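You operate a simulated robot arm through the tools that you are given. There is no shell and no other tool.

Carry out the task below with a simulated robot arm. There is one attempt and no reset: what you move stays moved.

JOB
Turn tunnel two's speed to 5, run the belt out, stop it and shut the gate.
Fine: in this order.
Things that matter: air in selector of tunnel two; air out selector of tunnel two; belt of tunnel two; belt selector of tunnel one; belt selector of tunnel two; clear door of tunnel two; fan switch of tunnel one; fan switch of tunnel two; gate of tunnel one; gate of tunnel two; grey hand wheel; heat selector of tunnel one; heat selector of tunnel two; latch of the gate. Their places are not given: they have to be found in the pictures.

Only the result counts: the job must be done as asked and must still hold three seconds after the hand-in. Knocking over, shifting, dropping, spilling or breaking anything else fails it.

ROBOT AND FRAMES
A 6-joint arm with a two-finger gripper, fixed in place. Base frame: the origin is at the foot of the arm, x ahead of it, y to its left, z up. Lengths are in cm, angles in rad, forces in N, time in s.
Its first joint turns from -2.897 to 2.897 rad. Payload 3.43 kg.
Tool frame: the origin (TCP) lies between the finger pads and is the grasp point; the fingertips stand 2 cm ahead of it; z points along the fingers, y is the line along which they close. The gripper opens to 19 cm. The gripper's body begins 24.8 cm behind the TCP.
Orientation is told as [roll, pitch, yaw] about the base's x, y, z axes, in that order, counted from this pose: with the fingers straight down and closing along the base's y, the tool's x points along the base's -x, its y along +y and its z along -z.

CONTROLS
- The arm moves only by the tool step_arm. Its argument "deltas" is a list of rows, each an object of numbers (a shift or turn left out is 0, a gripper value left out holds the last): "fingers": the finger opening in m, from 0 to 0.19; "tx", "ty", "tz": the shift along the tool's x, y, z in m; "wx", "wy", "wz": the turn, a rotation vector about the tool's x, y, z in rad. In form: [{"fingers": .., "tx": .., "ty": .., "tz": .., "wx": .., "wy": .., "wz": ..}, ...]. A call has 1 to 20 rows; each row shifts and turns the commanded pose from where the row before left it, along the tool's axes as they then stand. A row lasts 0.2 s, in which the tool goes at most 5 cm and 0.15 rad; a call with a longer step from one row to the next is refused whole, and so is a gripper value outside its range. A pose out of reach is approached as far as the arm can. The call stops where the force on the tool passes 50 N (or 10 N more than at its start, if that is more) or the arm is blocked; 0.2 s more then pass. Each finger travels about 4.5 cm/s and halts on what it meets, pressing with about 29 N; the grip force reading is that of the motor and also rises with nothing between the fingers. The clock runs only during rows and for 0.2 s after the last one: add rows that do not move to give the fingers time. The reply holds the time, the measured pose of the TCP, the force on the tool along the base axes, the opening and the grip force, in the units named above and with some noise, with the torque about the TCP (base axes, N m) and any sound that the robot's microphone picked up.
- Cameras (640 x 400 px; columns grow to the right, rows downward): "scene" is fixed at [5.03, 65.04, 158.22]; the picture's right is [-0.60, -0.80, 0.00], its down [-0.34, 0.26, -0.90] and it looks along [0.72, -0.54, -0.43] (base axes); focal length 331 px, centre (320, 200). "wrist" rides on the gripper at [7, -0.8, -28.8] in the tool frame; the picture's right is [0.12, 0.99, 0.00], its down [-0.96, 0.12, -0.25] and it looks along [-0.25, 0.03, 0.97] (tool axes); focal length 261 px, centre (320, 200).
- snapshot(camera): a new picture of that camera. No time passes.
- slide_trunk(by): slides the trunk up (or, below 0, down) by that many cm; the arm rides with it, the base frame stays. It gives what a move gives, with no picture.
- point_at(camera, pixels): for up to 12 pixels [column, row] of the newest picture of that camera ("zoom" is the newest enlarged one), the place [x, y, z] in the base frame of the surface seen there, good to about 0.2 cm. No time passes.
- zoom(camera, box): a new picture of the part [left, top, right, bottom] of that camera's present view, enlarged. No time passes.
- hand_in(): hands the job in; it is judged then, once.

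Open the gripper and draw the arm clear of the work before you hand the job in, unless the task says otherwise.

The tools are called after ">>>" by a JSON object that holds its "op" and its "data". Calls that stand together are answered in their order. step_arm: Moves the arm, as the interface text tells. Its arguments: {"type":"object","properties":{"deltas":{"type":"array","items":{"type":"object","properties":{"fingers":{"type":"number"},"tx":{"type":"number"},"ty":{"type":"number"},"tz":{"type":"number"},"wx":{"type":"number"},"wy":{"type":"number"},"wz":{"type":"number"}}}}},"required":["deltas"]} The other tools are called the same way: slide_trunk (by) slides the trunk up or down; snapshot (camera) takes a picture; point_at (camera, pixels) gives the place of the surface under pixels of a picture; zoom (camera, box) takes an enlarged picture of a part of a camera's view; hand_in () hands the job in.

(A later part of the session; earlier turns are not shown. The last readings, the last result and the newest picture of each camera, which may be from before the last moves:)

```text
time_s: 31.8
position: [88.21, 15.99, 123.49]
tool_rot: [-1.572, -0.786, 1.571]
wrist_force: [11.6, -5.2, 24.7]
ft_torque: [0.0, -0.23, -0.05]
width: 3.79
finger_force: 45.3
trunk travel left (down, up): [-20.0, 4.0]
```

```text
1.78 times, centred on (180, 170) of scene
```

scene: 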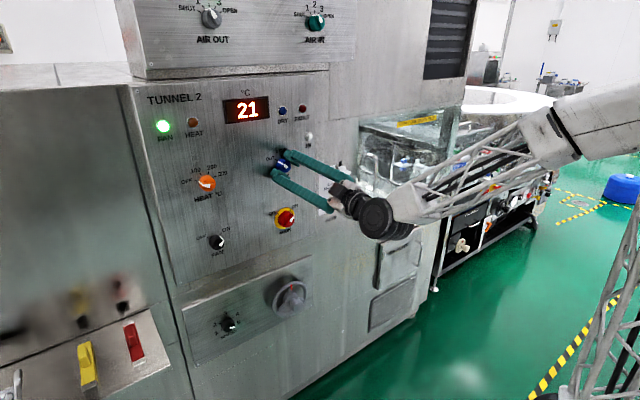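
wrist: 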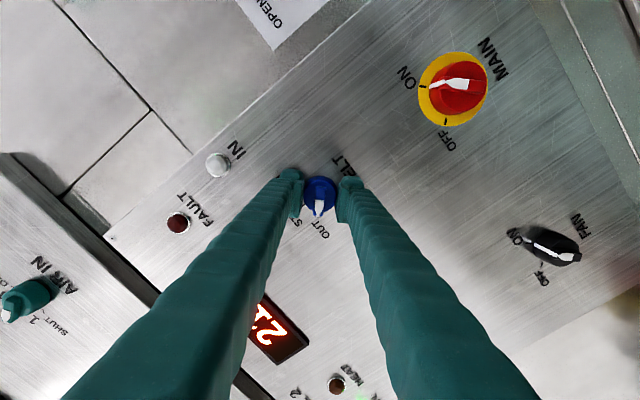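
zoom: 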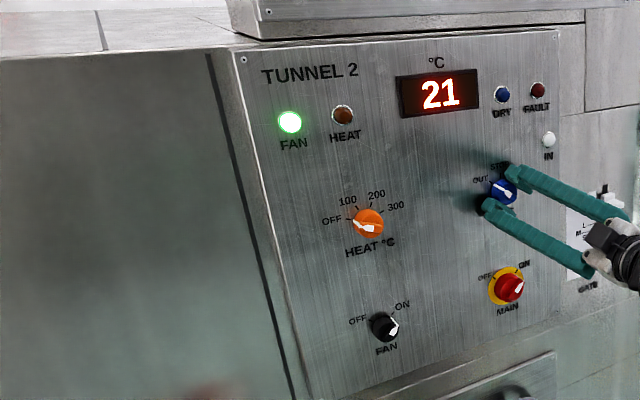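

I check belt motion by enlarging the slats, running one short wait, and enlarging again.

>>> {"op": "zoom", "data": {"camera": "scene", "box": [365, 168, 395, 190]}}

>>> {"op": "step_arm", "data": {"deltas": [{}]}}

>>> {"op": "zoom", "data": {"camera": "scene", "box": [365, 168, 395, 190]}}

```text
16.00 times, centred on (380, 179) of scene
```

zoom: 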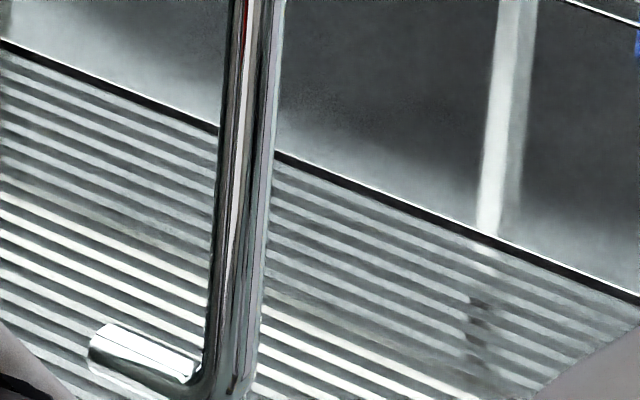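

```text
time_s: 32.2
position: [88.14, 15.97, 123.42]
tool_rot: [-1.572, -0.786, 1.571]
wrist_force: [10.9, -6.2, 24.0]
ft_torque: [0.0, -0.19, 0.0]
width: 3.8
finger_force: 44.8
trunk travel left (down, up): [-20.0, 4.0]
```

```text
16.00 times, centred on (380, 179) of scene
```

zoom: 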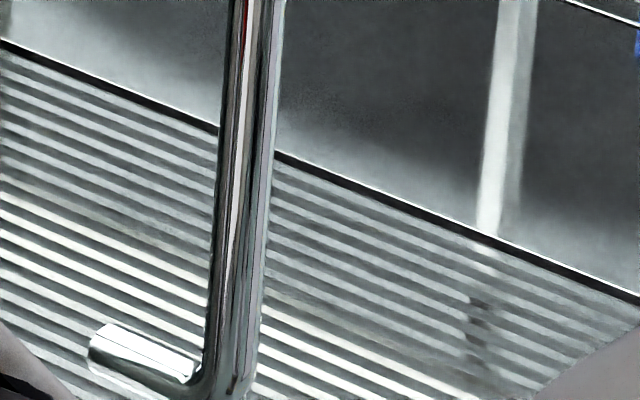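

The slats do not move between these pictures. I release the knob (leaving it at OUT) and back off so that the wrist camera can look through the door.

>>> {"op": "step_arm", "data": {"deltas": [{"fingers": 0.09}, {}, {}, {"tz": -0.03}, {"tz": -0.03}, {}]}}

>>> {"op": "snapshot", "data": {"camera": "wrist"}}

>>> {"op": "snapshot", "data": {"camera": "scene"}}

>>> {"op": "zoom", "data": {"camera": "scene", "box": [240, 120, 400, 220]}}

```text
time_s: 33.6
position: [82.25, 16.16, 123.64]
tool_rot: [-1.571, -0.786, 1.569]
wrist_force: [0.3, 0.0, -0.4]
ft_torque: [0.02, 0.0, 0.0]
width: 9.02
finger_force: 0.0
trunk travel left (down, up): [-20.0, 4.0]
```

```text
taken
```

wrist: 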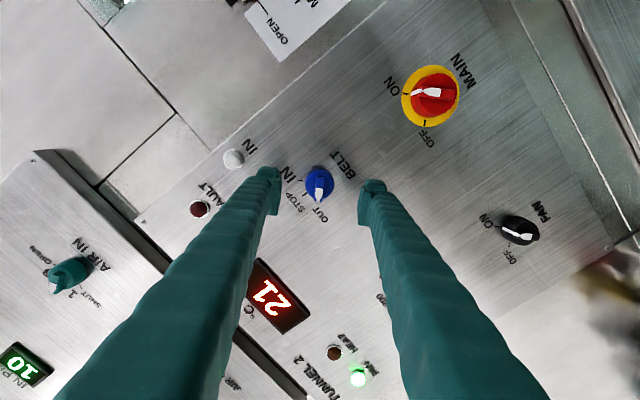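

```text
taken
```

scene: 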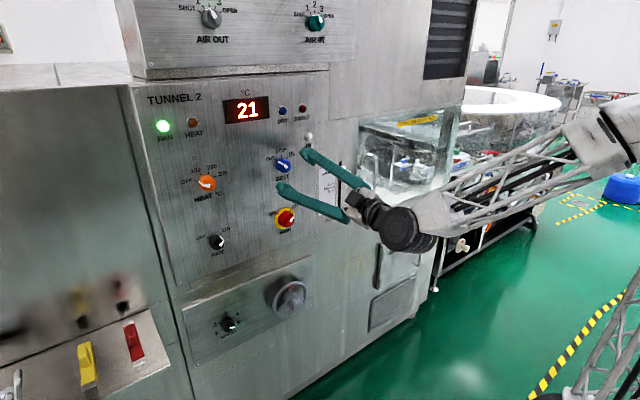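

```text
4.00 times, centred on (320, 170) of scene
```

zoom: 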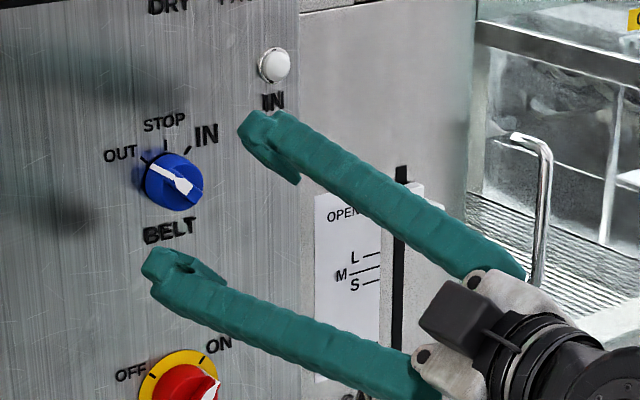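

The knob remains at OUT. I turn the wrist back level and shift toward the door (staying at x≈82) to look at the belt.

>>> {"op": "step_arm", "data": {"deltas": [{"wz": 0.131}, {"wz": 0.131}, {"wz": 0.131}, {"wz": 0.131}, {"wz": 0.131}, {"wz": 0.131}, {"ty": -0.05}, {"ty": -0.05}, {"ty": -0.05}, {"ty": -0.05}, {"ty": -0.05}, {"ty": -0.05}, {}]}}

>>> {"op": "snapshot", "data": {"camera": "wrist"}}

>>> {"op": "snapshot", "data": {"camera": "scene"}}

```text
time_s: 36.4
position: [82.28, -13.84, 123.12]
tool_rot: [1.111, -1.568, -1.11]
wrist_force: [0.9, -0.7, 0.3]
ft_torque: [-0.01, -0.03, 0.04]
width: 9.01
finger_force: 0.0
trunk travel left (down, up): [-20.0, 4.0]
```

```text
taken
```

wrist: 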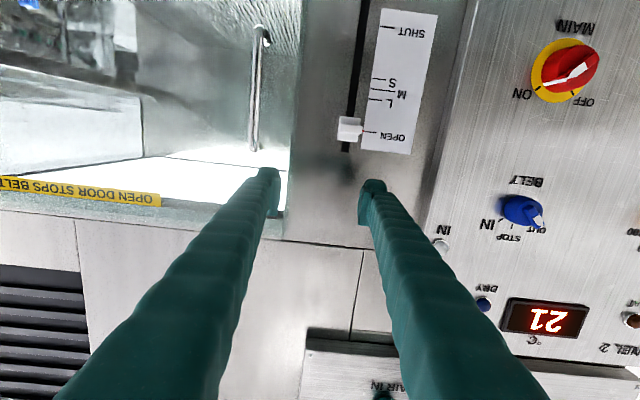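

```text
taken
```

scene: 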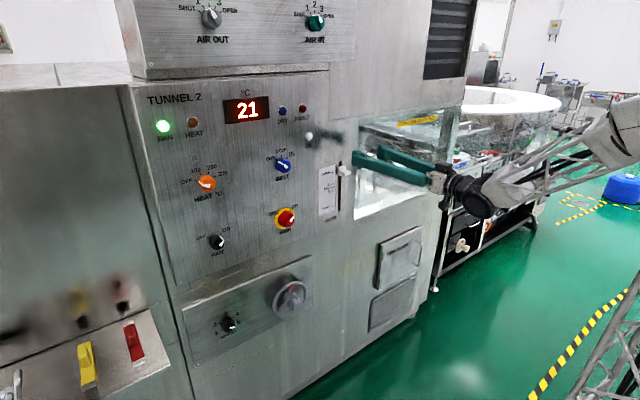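

I enlarge the belt region in the wrist view, and measure the surface of the mat.

>>> {"op": "zoom", "data": {"camera": "wrist", "box": [0, 0, 320, 200]}}

>>> {"op": "point_at", "data": {"camera": "wrist", "pixels": [[225, 15], [180, 25], [280, 40], [150, 60], [100, 40], [200, 140], [60, 140], [20, 60], [240, 160]]}}

>>> {"op": "zoom", "data": {"camera": "scene", "box": [340, 100, 480, 220]}}

```text
2.00 times, centred on (160, 100) of wrist
```

zoom: 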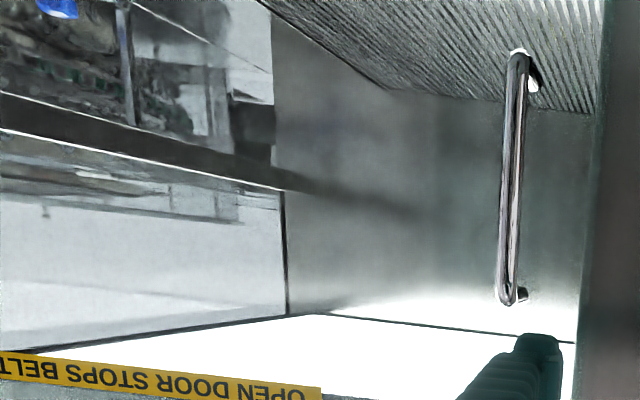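

```text
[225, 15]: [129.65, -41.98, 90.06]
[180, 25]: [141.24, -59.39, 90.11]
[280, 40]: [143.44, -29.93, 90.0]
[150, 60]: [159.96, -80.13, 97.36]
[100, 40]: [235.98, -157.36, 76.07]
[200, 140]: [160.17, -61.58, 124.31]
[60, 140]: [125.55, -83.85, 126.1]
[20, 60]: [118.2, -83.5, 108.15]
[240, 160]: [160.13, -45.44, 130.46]
```

```text
3.33 times, centred on (410, 160) of scene
```

zoom: 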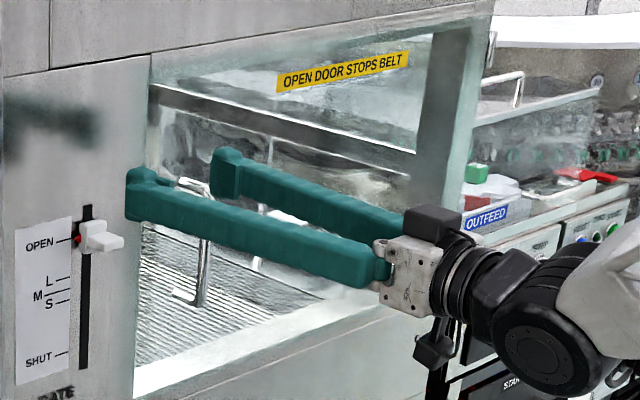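

The mat lies at z≈90 behind the door. I compare two wrist pictures of it separated by a second, to see any movement.

>>> {"op": "zoom", "data": {"camera": "wrist", "box": [120, 0, 310, 60]}}

>>> {"op": "step_arm", "data": {"deltas": [{}, {}, {}, {}]}}

>>> {"op": "zoom", "data": {"camera": "wrist", "box": [120, 0, 310, 60]}}

>>> {"op": "zoom", "data": {"camera": "scene", "box": [340, 100, 480, 220]}}

```text
3.37 times, centred on (215, 30) of wrist
```

zoom: 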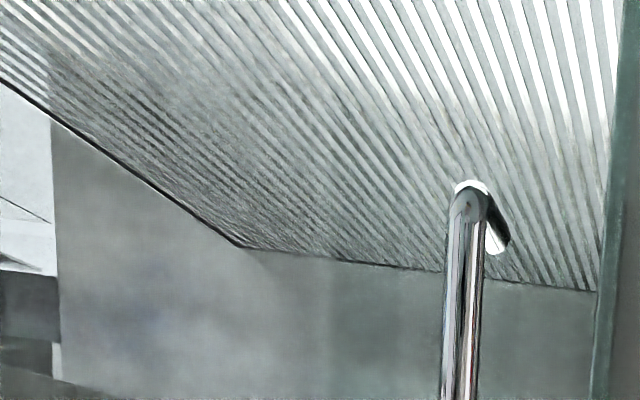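

```text
time_s: 37.4
position: [82.28, -13.65, 123.13]
tool_rot: [1.125, -1.567, -1.125]
wrist_force: [0.2, 0.4, 0.1]
ft_torque: [0.0, -0.03, 0.0]
width: 9.0
finger_force: 0.0
trunk travel left (down, up): [-20.0, 4.0]
```

```text
3.37 times, centred on (215, 30) of wrist
```

zoom: 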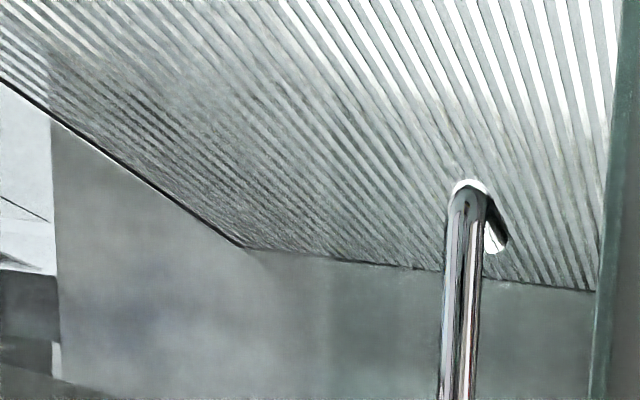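

```text
3.33 times, centred on (410, 160) of scene
```

zoom: 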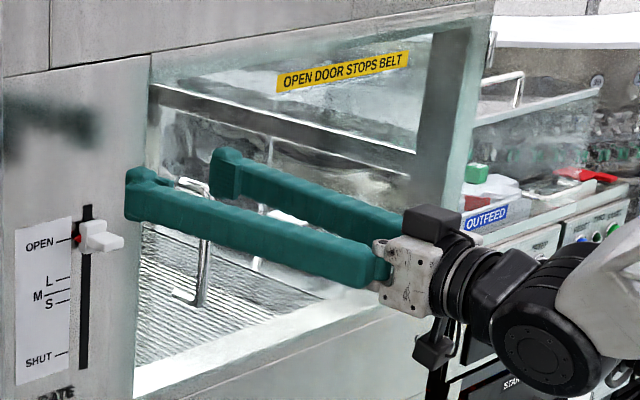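

No motion is visible now and the belt is empty. While more time passes I look closely at the gate lever for a latch.

>>> {"op": "zoom", "data": {"camera": "wrist", "box": [310, 90, 420, 170]}}

>>> {"op": "point_at", "data": {"camera": "zoom", "pixels": [[190, 180], [240, 200], [190, 260], [300, 250], [170, 160], [170, 240], [290, 190], [220, 160], [220, 270], [150, 200], [260, 240], [310, 240]]}}

>>> {"op": "zoom", "data": {"camera": "scene", "box": [310, 150, 370, 230]}}

>>> {"op": "step_arm", "data": {"deltas": [{}, {}, {}, {}, {}, {}, {}, {}, {}, {}, {}, {}, {}, {}, {}, {}, {}, {}, {}, {}]}}

```text
5.00 times, centred on (365, 130) of wrist
```

zoom: 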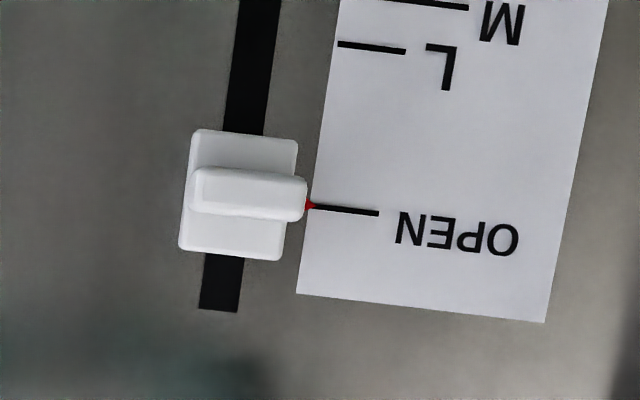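

```text
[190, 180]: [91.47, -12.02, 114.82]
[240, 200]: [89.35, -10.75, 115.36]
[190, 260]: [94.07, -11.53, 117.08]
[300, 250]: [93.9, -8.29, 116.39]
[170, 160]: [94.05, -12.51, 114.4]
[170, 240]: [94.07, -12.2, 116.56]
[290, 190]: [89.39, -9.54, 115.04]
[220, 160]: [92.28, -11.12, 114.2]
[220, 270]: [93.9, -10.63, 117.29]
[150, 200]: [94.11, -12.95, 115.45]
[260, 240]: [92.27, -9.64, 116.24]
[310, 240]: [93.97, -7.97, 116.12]
```

```text
5.00 times, centred on (340, 190) of scene
```

zoom: 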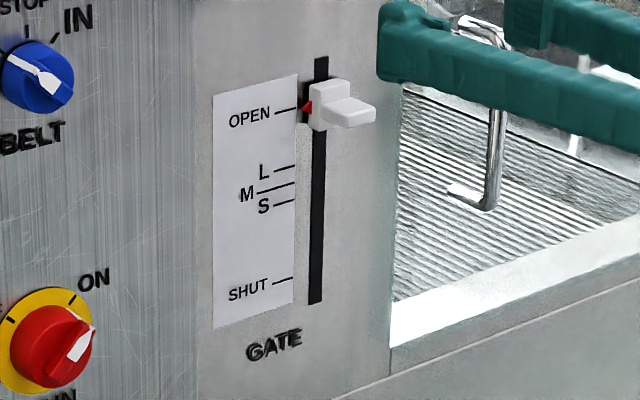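

```text
time_s: 41.6
position: [82.41, -13.77, 123.11]
tool_rot: [1.127, -1.567, -1.127]
wrist_force: [-0.4, 0.3, -0.2]
ft_torque: [0.0, 0.01, -0.02]
width: 9.02
finger_force: 0.0
trunk travel left (down, up): [-20.0, 4.0]
```

The lever is a thin horizontal tab (z≈114.8–115.8, out to x≈89.3) on a block in a vertical slot. I get the SHUT mark's place and keep waiting for the belt to complete its run, then compare the belt view again.

>>> {"op": "zoom", "data": {"camera": "scene", "box": [310, 150, 370, 230]}}

>>> {"op": "point_at", "data": {"camera": "zoom", "pixels": [[285, 281], [288, 109], [287, 168], [287, 204], [315, 300], [320, 62], [345, 105], [350, 122], [370, 112]]}}

>>> {"op": "step_arm", "data": {"deltas": [{}, {}, {}, {}, {}, {}, {}, {}, {}, {}, {}, {}, {}, {}, {}, {}, {}, {}, {}, {}]}}

>>> {"op": "zoom", "data": {"camera": "wrist", "box": [120, 0, 310, 60]}}

>>> {"op": "zoom", "data": {"camera": "scene", "box": [140, 80, 360, 218]}}

```text
5.00 times, centred on (340, 190) of scene
```

zoom: 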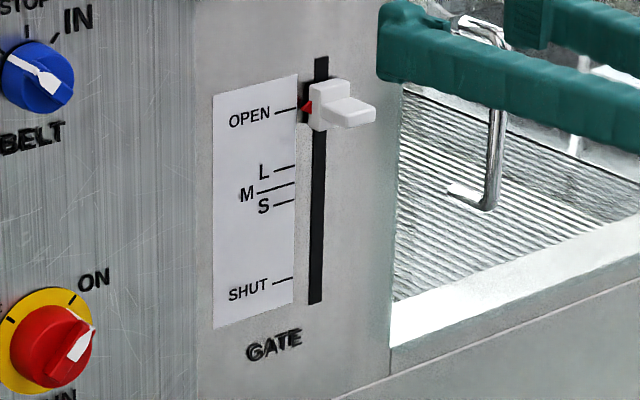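

```text
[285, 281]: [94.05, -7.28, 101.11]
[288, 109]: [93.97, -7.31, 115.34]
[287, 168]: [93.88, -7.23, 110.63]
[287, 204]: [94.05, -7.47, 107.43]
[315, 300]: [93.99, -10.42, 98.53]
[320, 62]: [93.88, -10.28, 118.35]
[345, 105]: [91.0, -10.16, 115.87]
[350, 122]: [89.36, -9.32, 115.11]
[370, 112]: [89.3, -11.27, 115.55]
```

```text
time_s: 45.8
position: [82.37, -13.69, 123.06]
tool_rot: [1.126, -1.568, -1.127]
wrist_force: [-1.0, -0.6, 0.0]
ft_torque: [0.0, -0.04, -0.02]
width: 9.01
finger_force: 0.0
trunk travel left (down, up): [-20.0, 4.0]
```

```text
3.37 times, centred on (215, 30) of wrist
```

zoom: 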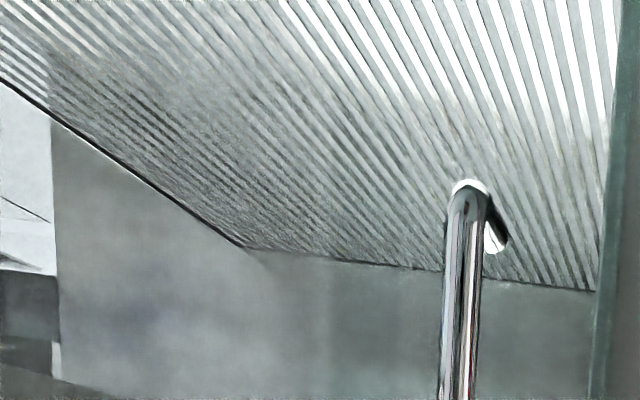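

```text
2.90 times, centred on (250, 149) of scene
```

zoom: 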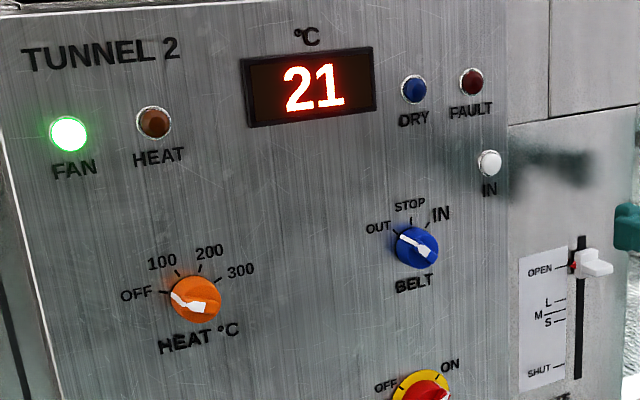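

The lamp is dark, knob at OUT, nothing alarming. I let the belt run somewhat longer to be sure it has run fully out.

>>> {"op": "step_arm", "data": {"deltas": [{}, {}, {}, {}, {}, {}, {}, {}, {}, {}, {}, {}, {}, {}, {}, {}, {}, {}, {}, {}]}}

>>> {"op": "step_arm", "data": {"deltas": [{}, {}, {}, {}, {}, {}, {}, {}, {}, {}, {}, {}, {}, {}, {}, {}, {}, {}, {}, {}]}}

>>> {"op": "step_arm", "data": {"deltas": [{}, {}, {}, {}, {}, {}, {}, {}, {}, {}, {}, {}, {}, {}, {}, {}, {}, {}, {}, {}]}}

>>> {"op": "snapshot", "data": {"camera": "scene"}}

>>> {"op": "snapshot", "data": {"camera": "wrist"}}

```text
time_s: 50.0
position: [82.3, -13.69, 123.17]
tool_rot: [1.124, -1.567, -1.122]
wrist_force: [-0.8, -0.2, -0.1]
ft_torque: [0.01, -0.02, -0.01]
width: 9.01
finger_force: 0.1
trunk travel left (down, up): [-20.0, 4.0]
```

```text
time_s: 54.2
position: [82.25, -13.69, 123.06]
tool_rot: [1.123, -1.57, -1.124]
wrist_force: [-0.1, 0.0, 0.2]
ft_torque: [0.03, 0.01, 0.02]
width: 9.02
finger_force: 0.1
trunk travel left (down, up): [-20.0, 4.0]
```

```text
time_s: 58.4
position: [82.31, -13.83, 123.05]
tool_rot: [1.126, -1.568, -1.125]
wrist_force: [-0.3, -0.4, -0.3]
ft_torque: [0.03, -0.02, 0.0]
width: 9.02
finger_force: 0.0
trunk travel left (down, up): [-20.0, 4.0]
```

```text
taken
```

scene: 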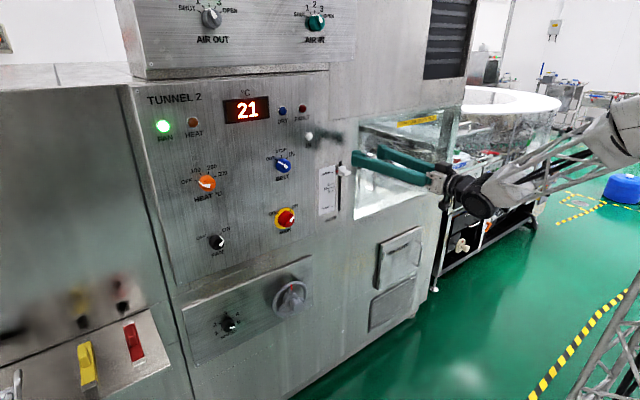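

```text
taken
```

wrist: 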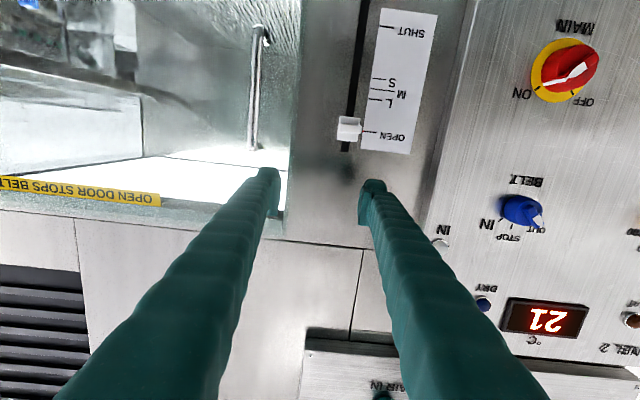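

Over 30 s have passed at OUT. I go back to the belt selector at y≈16.05, z≈123.6 and set the wrist at −45°.

>>> {"op": "step_arm", "data": {"deltas": [{"ty": 0.05, "tx": -0.003}, {"ty": 0.05}, {"ty": 0.05}, {"ty": 0.05}, {"ty": 0.05}, {"ty": 0.048}, {"wz": -0.131}, {"wz": -0.131}, {"wz": -0.131}, {"wz": -0.131}, {"wz": -0.131}, {"wz": -0.13}, {}]}}

>>> {"op": "snapshot", "data": {"camera": "wrist"}}

```text
time_s: 61.2
position: [82.36, 15.99, 123.64]
tool_rot: [-1.569, -0.787, 1.57]
wrist_force: [0.1, -0.3, -1.1]
ft_torque: [0.0, -0.02, -0.01]
width: 8.99
finger_force: 0.2
trunk travel left (down, up): [-20.0, 4.0]
```

```text
taken
```

wrist: 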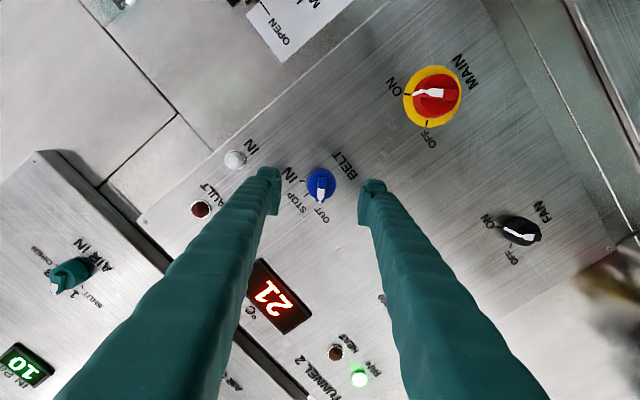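

Aligned with the selector at OUT. I move in, grip, and turn it 45° clockwise back to STOP.

>>> {"op": "step_arm", "data": {"deltas": [{"tz": 0.03}, {"tz": 0.03}, {"fingers": 0.05}, {"fingers": 0.025}, {}, {}, {}]}}

>>> {"op": "step_arm", "data": {"deltas": [{"wz": 0.131}, {"wz": 0.131}, {"wz": 0.131}, {"wz": 0.131}, {"wz": 0.131}, {"wz": 0.13}, {}]}}

>>> {"op": "zoom", "data": {"camera": "wrist", "box": [240, 120, 400, 240]}}

```text
time_s: 62.8
position: [88.3, 16.23, 123.57]
tool_rot: [-1.565, -0.786, 1.569]
wrist_force: [-2.5, 17.1, -14.7]
ft_torque: [0.09, 0.02, 0.34]
width: 3.81
finger_force: 45.0
trunk travel left (down, up): [-20.0, 4.0]
```

```text
time_s: 64.4
position: [88.15, 15.88, 123.74]
tool_rot: [0.83, -1.569, -0.83]
wrist_force: [-21.3, 24.2, -22.4]
ft_torque: [0.04, 0.32, 0.29]
width: 3.8
finger_force: 45.0
trunk travel left (down, up): [-20.0, 4.0]
```

```text
3.33 times, centred on (320, 180) of wrist
```

zoom: 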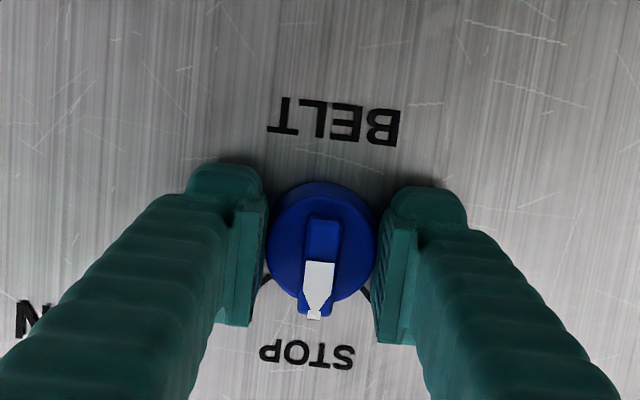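

The pointer is back at STOP. I release it and back off, then check it.

>>> {"op": "step_arm", "data": {"deltas": [{"fingers": 0.09}, {}, {}, {"tz": -0.03}, {"tz": -0.03}, {}]}}

>>> {"op": "snapshot", "data": {"camera": "scene"}}

>>> {"op": "zoom", "data": {"camera": "scene", "box": [240, 120, 360, 200]}}

>>> {"op": "zoom", "data": {"camera": "wrist", "box": [240, 120, 400, 240]}}

```text
time_s: 65.8
position: [82.14, 16.04, 123.76]
tool_rot: [1.08, -1.566, -1.079]
wrist_force: [-0.5, -0.7, -0.2]
ft_torque: [0.03, -0.01, 0.02]
width: 9.0
finger_force: 0.1
trunk travel left (down, up): [-20.0, 4.0]
```

```text
taken
```

scene: 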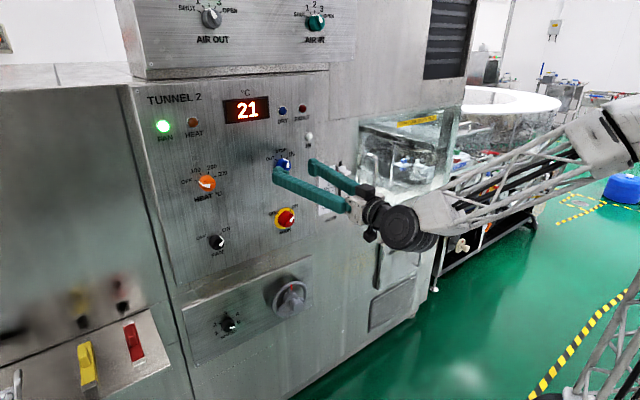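

```text
5.00 times, centred on (300, 160) of scene
```

zoom: 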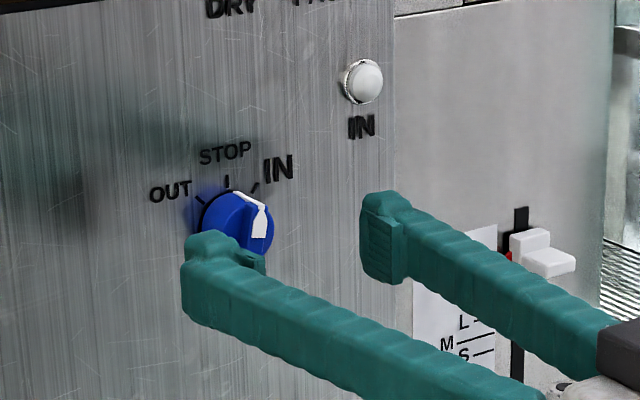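

```text
3.33 times, centred on (320, 180) of wrist
```

zoom: 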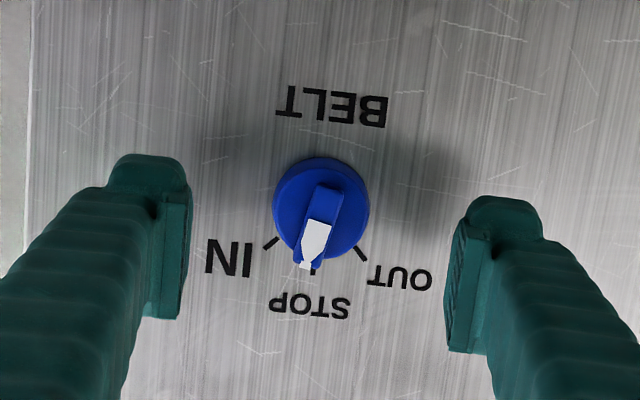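

After release the pointer seems to sit ~10° past STOP toward IN. I measure the ridge to quantify it.

>>> {"op": "zoom", "data": {"camera": "wrist", "box": [290, 145, 350, 210]}}

>>> {"op": "point_at", "data": {"camera": "zoom", "pixels": [[320, 330], [290, 380], [330, 250], [340, 200], [300, 350], [330, 300], [180, 270], [270, 400], [370, 290], [250, 330]]}}

>>> {"op": "zoom", "data": {"camera": "scene", "box": [260, 145, 308, 185]}}

```text
6.15 times, centred on (320, 178) of wrist
```

zoom: 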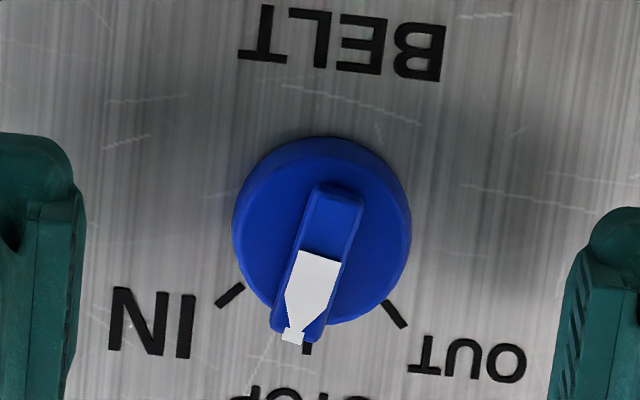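

```text
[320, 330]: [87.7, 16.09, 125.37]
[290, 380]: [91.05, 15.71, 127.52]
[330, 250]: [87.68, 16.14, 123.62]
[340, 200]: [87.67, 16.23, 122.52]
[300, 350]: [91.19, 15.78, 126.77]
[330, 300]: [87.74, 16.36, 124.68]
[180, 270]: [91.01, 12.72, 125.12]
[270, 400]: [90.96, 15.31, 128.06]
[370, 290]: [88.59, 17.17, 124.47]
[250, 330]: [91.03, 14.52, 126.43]
```

```text
10.00 times, centred on (284, 165) of scene
```

zoom: 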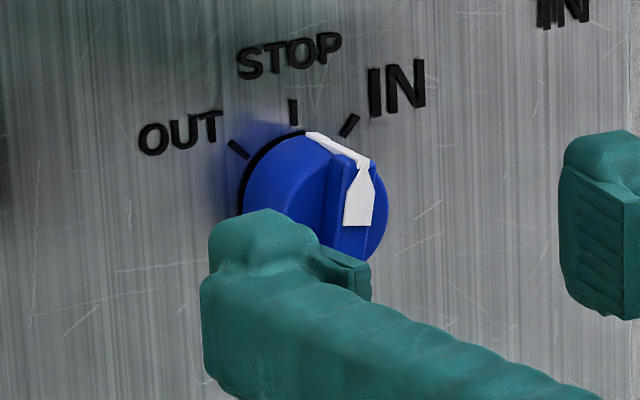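

The ridge sits about 11° past STOP toward IN. I'll regrip with the wrist at +0.19 rad, centred better, and turn back by that amount, relaxing the side force before letting go.

>>> {"op": "step_arm", "data": {"deltas": [{"tx": 0.0016, "ty": 0.0008}, {"wz": 0.1}, {"wz": 0.09}, {"tz": 0.03}, {"tz": 0.03}, {"fingers": 0.05}, {"fingers": 0.025}, {}, {}, {}]}}

>>> {"op": "zoom", "data": {"camera": "wrist", "box": [240, 120, 400, 240]}}

```text
time_s: 68.0
position: [88.27, 15.99, 123.76]
tool_rot: [1.564, -1.378, -1.565]
wrist_force: [0.3, -4.9, -2.7]
ft_torque: [-0.04, 0.01, -0.06]
width: 3.79
finger_force: 44.9
trunk travel left (down, up): [-20.0, 4.0]
```

```text
3.33 times, centred on (320, 180) of wrist
```

zoom: 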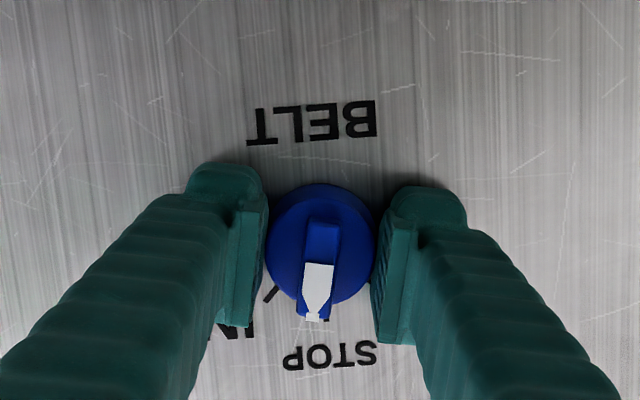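

Low side force and the ridge matches the finger orientation. I turn back −0.19 rad.

>>> {"op": "step_arm", "data": {"deltas": [{"wz": -0.07}, {"wz": -0.06}, {"wz": -0.06}, {}, {}]}}

>>> {"op": "zoom", "data": {"camera": "wrist", "box": [240, 120, 400, 240]}}

```text
time_s: 69.2
position: [88.18, 15.97, 123.61]
tool_rot: [1.033, -1.567, -1.033]
wrist_force: [-11.5, -6.4, -4.4]
ft_torque: [0.0, 0.07, -0.05]
width: 3.8
finger_force: 44.6
trunk travel left (down, up): [-20.0, 4.0]
```

```text
3.33 times, centred on (320, 180) of wrist
```

zoom: 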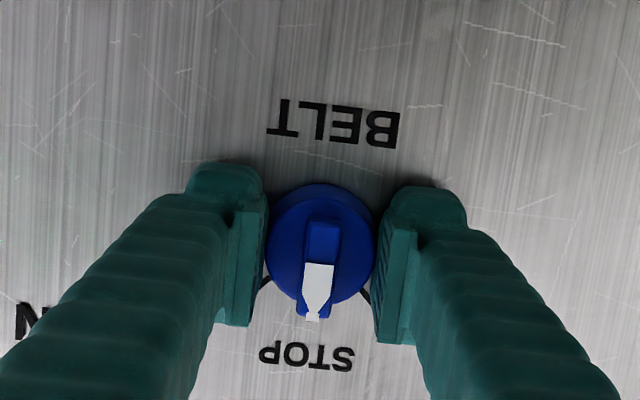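

Aligned with STOP, small forces. I relax them and release.

>>> {"op": "step_arm", "data": {"deltas": [{"tx": 0.0005, "ty": -0.0006, "tz": -0.001}, {}, {"fingers": 0.06}, {"fingers": 0.09}, {}, {}, {"tz": -0.03}, {"tz": -0.03}, {}]}}

>>> {"op": "zoom", "data": {"camera": "wrist", "box": [290, 145, 350, 210]}}

>>> {"op": "zoom", "data": {"camera": "scene", "box": [260, 125, 332, 185]}}

```text
time_s: 71.2
position: [82.27, 16.05, 123.65]
tool_rot: [0.99, -1.567, -0.989]
wrist_force: [0.9, 0.5, 0.2]
ft_torque: [0.01, -0.03, 0.01]
width: 8.99
finger_force: 0.0
trunk travel left (down, up): [-20.0, 4.0]
```

```text
6.15 times, centred on (320, 178) of wrist
```

zoom: 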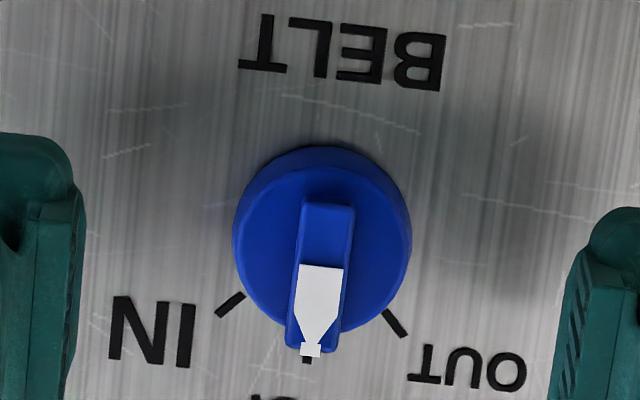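

```text
6.67 times, centred on (296, 155) of scene
```

zoom: 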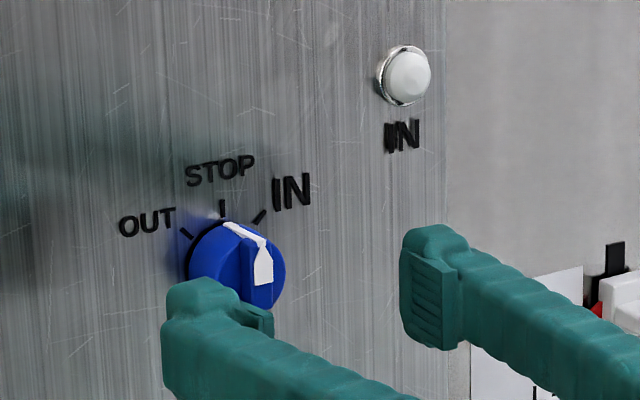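

The pointer sits on STOP and the lamp is dark. Now I move in front of the gate lever (y≈-10.7, z≈115.35) and turn the wrist 90° so that the fingers close vertically on its tab.

>>> {"op": "step_arm", "data": {"deltas": [{"fingers": 0.06, "ty": -0.045, "tx": 0.014}, {"ty": -0.045, "tx": 0.014}, {"ty": -0.045, "tx": 0.014}, {"ty": -0.045, "tx": 0.014}, {"ty": -0.045, "tx": 0.014}, {"ty": -0.0425, "tx": 0.013}, {"wz": 0.143}, {"wz": 0.143}, {"wz": 0.143}, {"wz": 0.143}, {"wz": 0.143}, {"wz": 0.143}, {"wz": 0.143}, {"wz": 0.143}, {"wz": 0.143}, {"wz": 0.143}, {"wz": 0.141}, {}]}}

>>> {"op": "snapshot", "data": {"camera": "wrist"}}

>>> {"op": "snapshot", "data": {"camera": "scene"}}

```text
time_s: 75.0
position: [82.0, -10.81, 115.08]
tool_rot: [1.568, 0.003, -1.572]
wrist_force: [-0.4, 0.2, 0.4]
ft_torque: [-0.03, 0.02, -0.02]
width: 6.01
finger_force: 0.0
trunk travel left (down, up): [-20.0, 4.0]
```

```text
taken
```

wrist: 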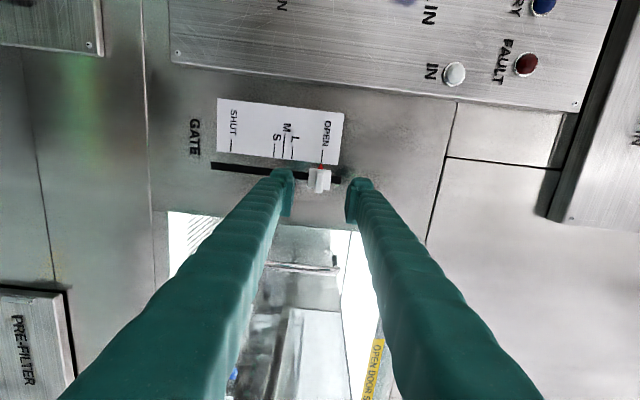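

```text
taken
```

scene: 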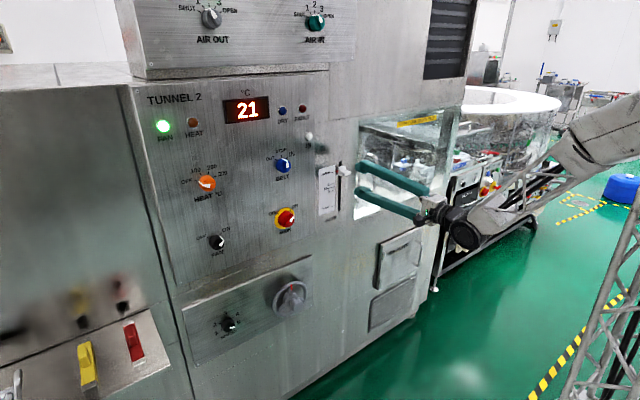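

The lever is between the fingers at (318,178). I move in to x≈89.7 and close on the tab.

>>> {"op": "step_arm", "data": {"deltas": [{"ty": 0.0025}, {"tz": 0.026}, {"tz": 0.026}, {"tz": 0.025}, {}]}}

>>> {"op": "zoom", "data": {"camera": "wrist", "box": [240, 120, 400, 240]}}

>>> {"op": "zoom", "data": {"camera": "scene", "box": [310, 140, 390, 200]}}

```text
time_s: 76.2
position: [89.82, -10.86, 115.66]
tool_rot: [1.568, 0.002, -1.571]
wrist_force: [0.3, 0.3, -0.2]
ft_torque: [0.03, -0.03, 0.01]
width: 6.02
finger_force: 0.0
trunk travel left (down, up): [-20.0, 4.0]
```

```text
3.33 times, centred on (320, 180) of wrist
```

zoom: 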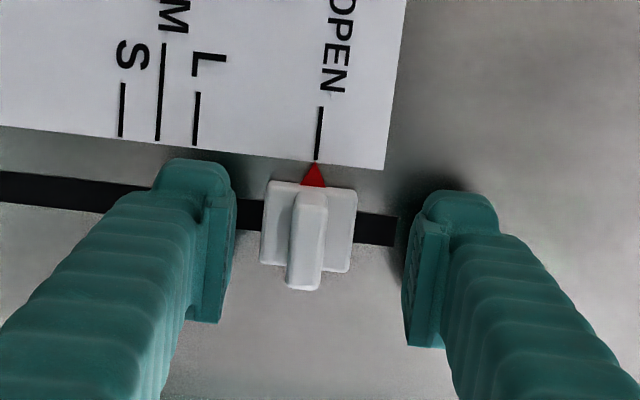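

```text
6.67 times, centred on (350, 170) of scene
```

zoom: 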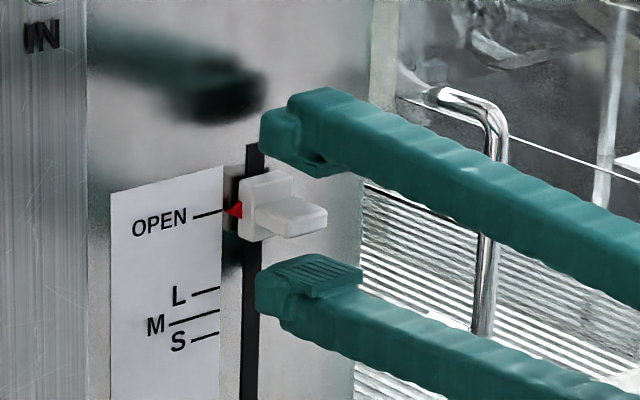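

The tab lies between the fingers. I centre by 3 mm downward and close gently.

>>> {"op": "step_arm", "data": {"deltas": [{"ty": -0.003}, {"fingers": 0.03}, {"fingers": 0.005}, {}, {}, {}, {}]}}

>>> {"op": "zoom", "data": {"camera": "wrist", "box": [240, 120, 400, 240]}}

```text
time_s: 77.8
position: [89.75, -10.92, 115.23]
tool_rot: [1.568, 0.003, -1.573]
wrist_force: [1.3, 0.6, -8.0]
ft_torque: [-0.12, 0.04, 0.01]
width: 1.09
finger_force: 44.4
trunk travel left (down, up): [-20.0, 4.0]
```

```text
3.33 times, centred on (320, 180) of wrist
```

zoom: 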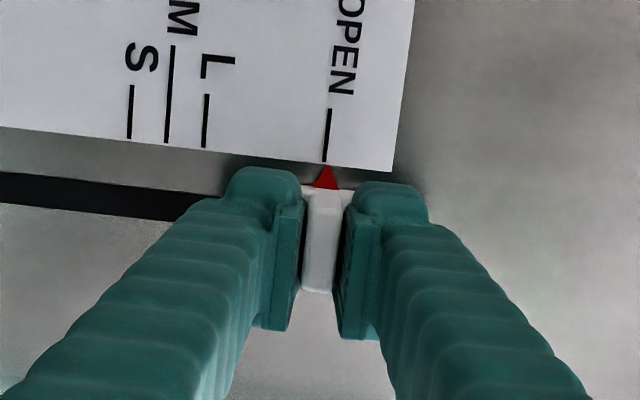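

Gripped at 1.09 cm. I pull downward slowly, 2 cm first.

>>> {"op": "step_arm", "data": {"deltas": [{"ty": -0.005}, {"ty": -0.005}, {"ty": -0.005}, {"ty": -0.005}]}}

>>> {"op": "zoom", "data": {"camera": "wrist", "box": [240, 120, 400, 240]}}

```text
time_s: 78.8
position: [89.77, -10.88, 113.14]
tool_rot: [1.57, 0.001, -1.571]
wrist_force: [-1.9, -0.7, -0.6]
ft_torque: [-0.14, 0.0, 0.01]
width: 1.08
finger_force: 44.3
trunk travel left (down, up): [-20.0, 4.0]
```

```text
3.33 times, centred on (320, 180) of wrist
```

zoom: 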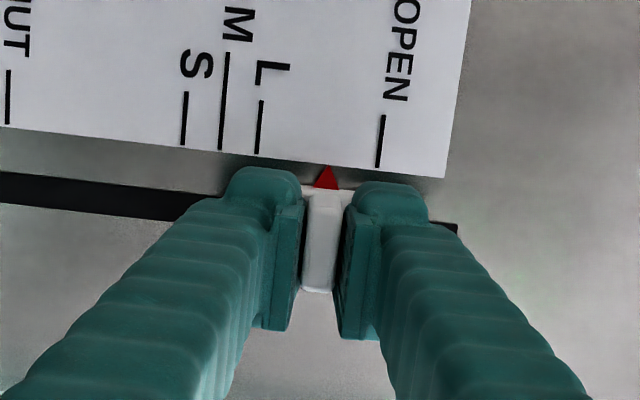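

The lever slides freely. I continue down to just above the SHUT mark.

>>> {"op": "step_arm", "data": {"deltas": [{"ty": -0.01}, {"ty": -0.01}, {"ty": -0.01}, {"ty": -0.01}, {"ty": -0.01}, {"ty": -0.01}, {"ty": -0.01}, {"ty": -0.01}, {"ty": -0.01}, {"ty": -0.01}, {"ty": -0.01}, {"ty": -0.005}, {}]}}

>>> {"op": "zoom", "data": {"camera": "wrist", "box": [240, 120, 400, 240]}}

>>> {"op": "zoom", "data": {"camera": "scene", "box": [290, 140, 390, 230]}}

```text
time_s: 81.6
position: [89.81, -10.88, 101.56]
tool_rot: [1.568, 0.003, -1.571]
wrist_force: [-30.2, -7.5, -5.9]
ft_torque: [-0.17, 0.06, -0.08]
width: 1.1
finger_force: 44.1
trunk travel left (down, up): [-20.0, 4.0]
```

```text
3.33 times, centred on (320, 180) of wrist
```

zoom: 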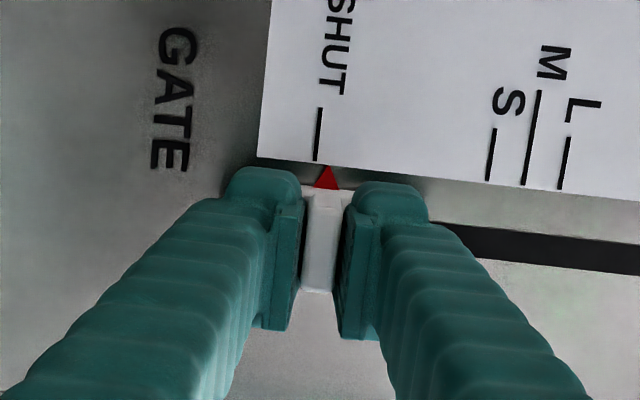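

```text
4.44 times, centred on (340, 185) of scene
```

zoom: 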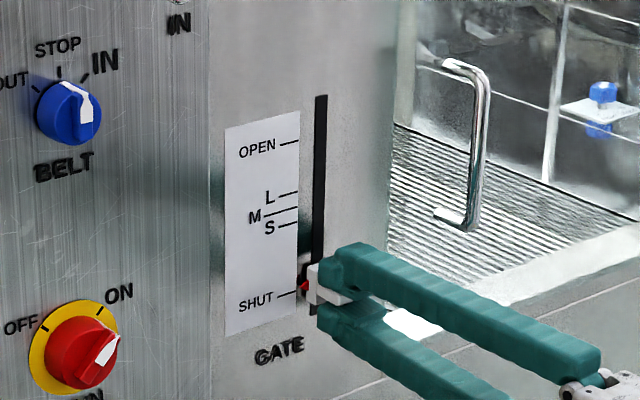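

The pointer is ~0.35 cm above the SHUT tick, with some push against x. I ease back 2 mm and continue the last bit down.

>>> {"op": "step_arm", "data": {"deltas": [{"tz": -0.002}, {"ty": -0.002}, {"ty": -0.0015}, {}]}}

>>> {"op": "zoom", "data": {"camera": "wrist", "box": [240, 120, 400, 240]}}

```text
time_s: 82.6
position: [90.03, -10.92, 101.46]
tool_rot: [1.572, 0.001, -1.57]
wrist_force: [-35.4, -5.9, 2.9]
ft_torque: [-0.18, -0.04, 0.0]
width: 1.11
finger_force: 44.2
out of reach, approached as far as the arm can: row 1
trunk travel left (down, up): [-20.0, 4.0]
```

```text
3.33 times, centred on (320, 180) of wrist
```

zoom: 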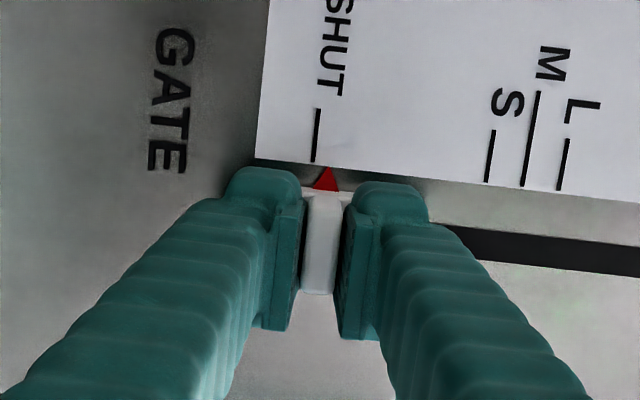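

The arm is at its inner reach limit here (row 1 out of reach), which presses the fingertips against the lever block. I open the fingers, sidestep toward −y to clear the tab, and go up before backing off; then I'll lower the trunk for a better reach.

>>> {"op": "step_arm", "data": {"deltas": [{"fingers": 0.03}, {"fingers": 0.06}, {}, {}]}}

>>> {"op": "zoom", "data": {"camera": "wrist", "box": [240, 120, 400, 240]}}

>>> {"op": "zoom", "data": {"camera": "scene", "box": [290, 140, 390, 230]}}

```text
time_s: 83.6
position: [90.1, -10.82, 101.4]
tool_rot: [1.568, 0.002, -1.571]
wrist_force: [0.6, 0.4, 0.1]
ft_torque: [-0.01, 0.0, -0.02]
width: 6.0
finger_force: 0.1
trunk travel left (down, up): [-20.0, 4.0]
```

```text
3.33 times, centred on (320, 180) of wrist
```

zoom: 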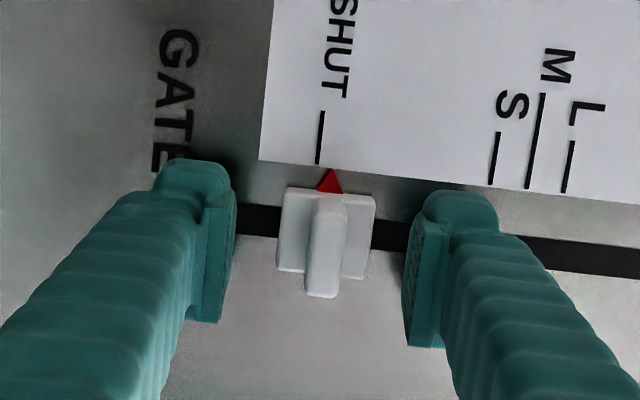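

```text
4.44 times, centred on (340, 185) of scene
```

zoom: 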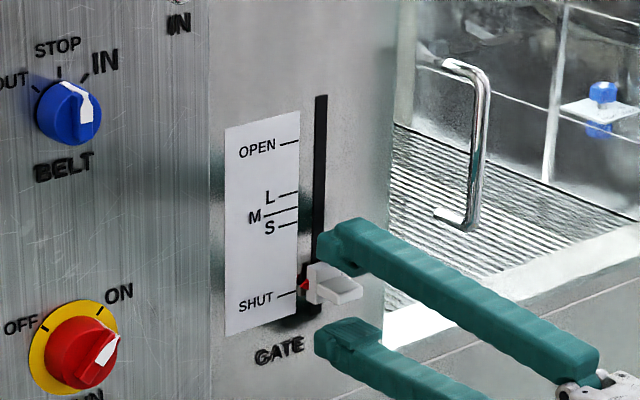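

With the fingers open the force vanished; the pointer is ~0.6 cm above the SHUT tick. From this fresh position I regrip the tab and pull it the last bit down.

>>> {"op": "step_arm", "data": {"deltas": [{"ty": 0.001}, {"fingers": 0.03}, {"fingers": 0.005}, {}, {}, {}]}}

>>> {"op": "step_arm", "data": {"deltas": [{"ty": -0.003}, {"ty": -0.003}, {}]}}

>>> {"op": "zoom", "data": {"camera": "wrist", "box": [240, 120, 400, 240]}}

```text
time_s: 85.0
position: [89.98, -10.84, 101.67]
tool_rot: [1.57, 0.002, -1.571]
wrist_force: [1.8, -0.4, 1.7]
ft_torque: [-0.13, -0.05, 0.0]
width: 1.1
finger_force: 43.5
trunk travel left (down, up): [-20.0, 4.0]
```

```text
time_s: 85.8
position: [90.02, -10.95, 100.94]
tool_rot: [1.569, 0.001, -1.568]
wrist_force: [-37.9, 6.2, -0.5]
ft_torque: [-0.11, 0.03, 0.07]
width: 1.12
finger_force: 44.7
out of reach, approached as far as the arm can: row 2
trunk travel left (down, up): [-20.0, 4.0]
```

```text
3.33 times, centred on (320, 180) of wrist
```

zoom: 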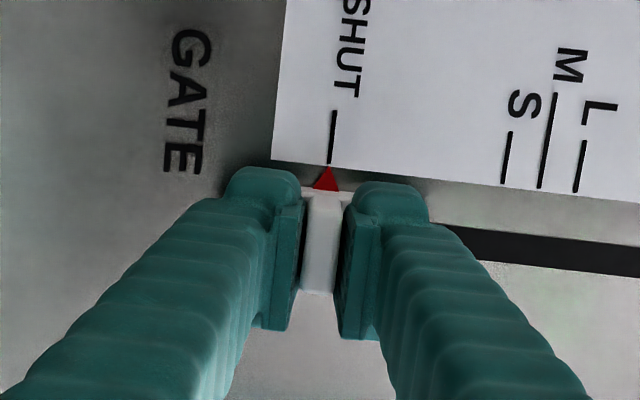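

The pointer now lines up with the SHUT tick. I release and check the result.

>>> {"op": "step_arm", "data": {"deltas": [{"fingers": 0.03}, {"fingers": 0.06}, {}, {}]}}

>>> {"op": "zoom", "data": {"camera": "wrist", "box": [240, 120, 400, 240]}}

>>> {"op": "zoom", "data": {"camera": "scene", "box": [316, 180, 380, 220]}}

>>> {"op": "point_at", "data": {"camera": "zoom", "pixels": [[190, 175], [215, 165], [260, 180], [300, 170], [230, 150]]}}

```text
time_s: 86.8
position: [90.32, -11.14, 101.04]
tool_rot: [1.569, 0.001, -1.571]
wrist_force: [1.5, -0.4, -0.1]
ft_torque: [0.01, 0.0, 0.0]
width: 6.02
finger_force: 0.1
trunk travel left (down, up): [-20.0, 4.0]
```

```text
3.33 times, centred on (320, 180) of wrist
```

zoom: 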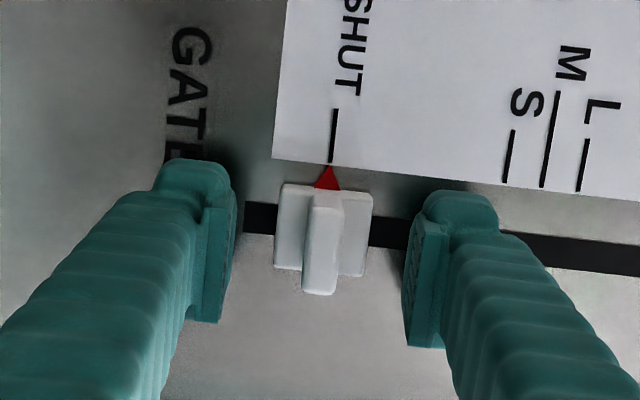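

```text
10.00 times, centred on (348, 200) of scene
```

zoom: 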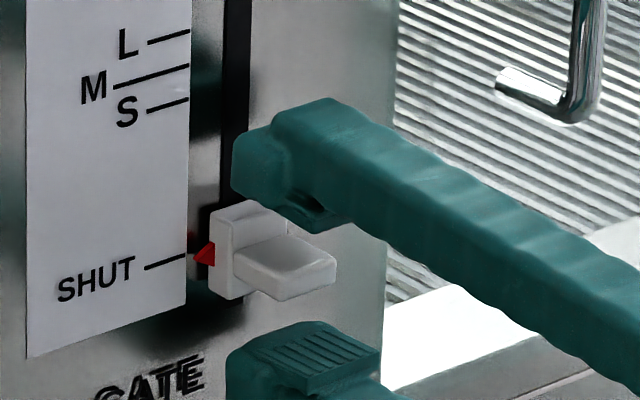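

```text
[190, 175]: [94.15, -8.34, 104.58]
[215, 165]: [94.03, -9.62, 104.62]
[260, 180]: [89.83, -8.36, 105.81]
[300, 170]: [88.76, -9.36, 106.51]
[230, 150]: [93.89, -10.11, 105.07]
```

The red pointer sits right on the SHUT tick. I sidestep 3.7 cm toward −y past the tab (the door edge begins about y=-20), then rise.

>>> {"op": "step_arm", "data": {"deltas": [{"tx": -0.012}, {"tx": -0.012}, {"tx": -0.012}, {}]}}

>>> {"op": "zoom", "data": {"camera": "wrist", "box": [220, 110, 420, 250]}}

>>> {"op": "zoom", "data": {"camera": "scene", "box": [316, 165, 396, 225]}}

```text
time_s: 87.8
position: [90.27, -14.53, 100.94]
tool_rot: [1.571, 0.002, -1.572]
wrist_force: [0.6, -0.9, 0.7]
ft_torque: [0.01, -0.01, -0.01]
width: 5.99
finger_force: 0.0
trunk travel left (down, up): [-20.0, 4.0]
```

```text
2.86 times, centred on (320, 180) of wrist
```

zoom: 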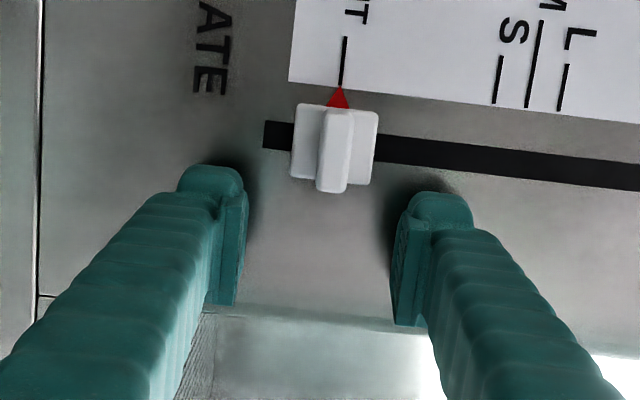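

```text
6.67 times, centred on (356, 195) of scene
```

zoom: 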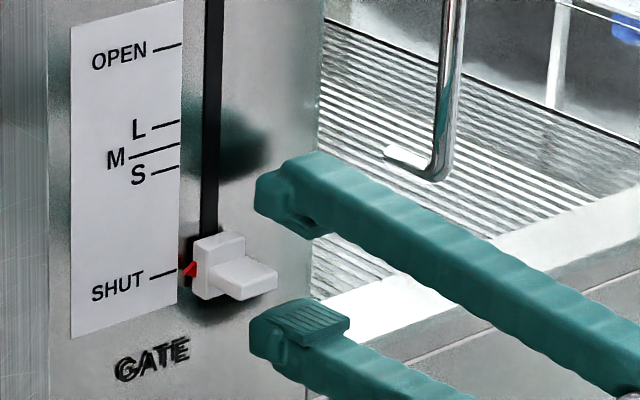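

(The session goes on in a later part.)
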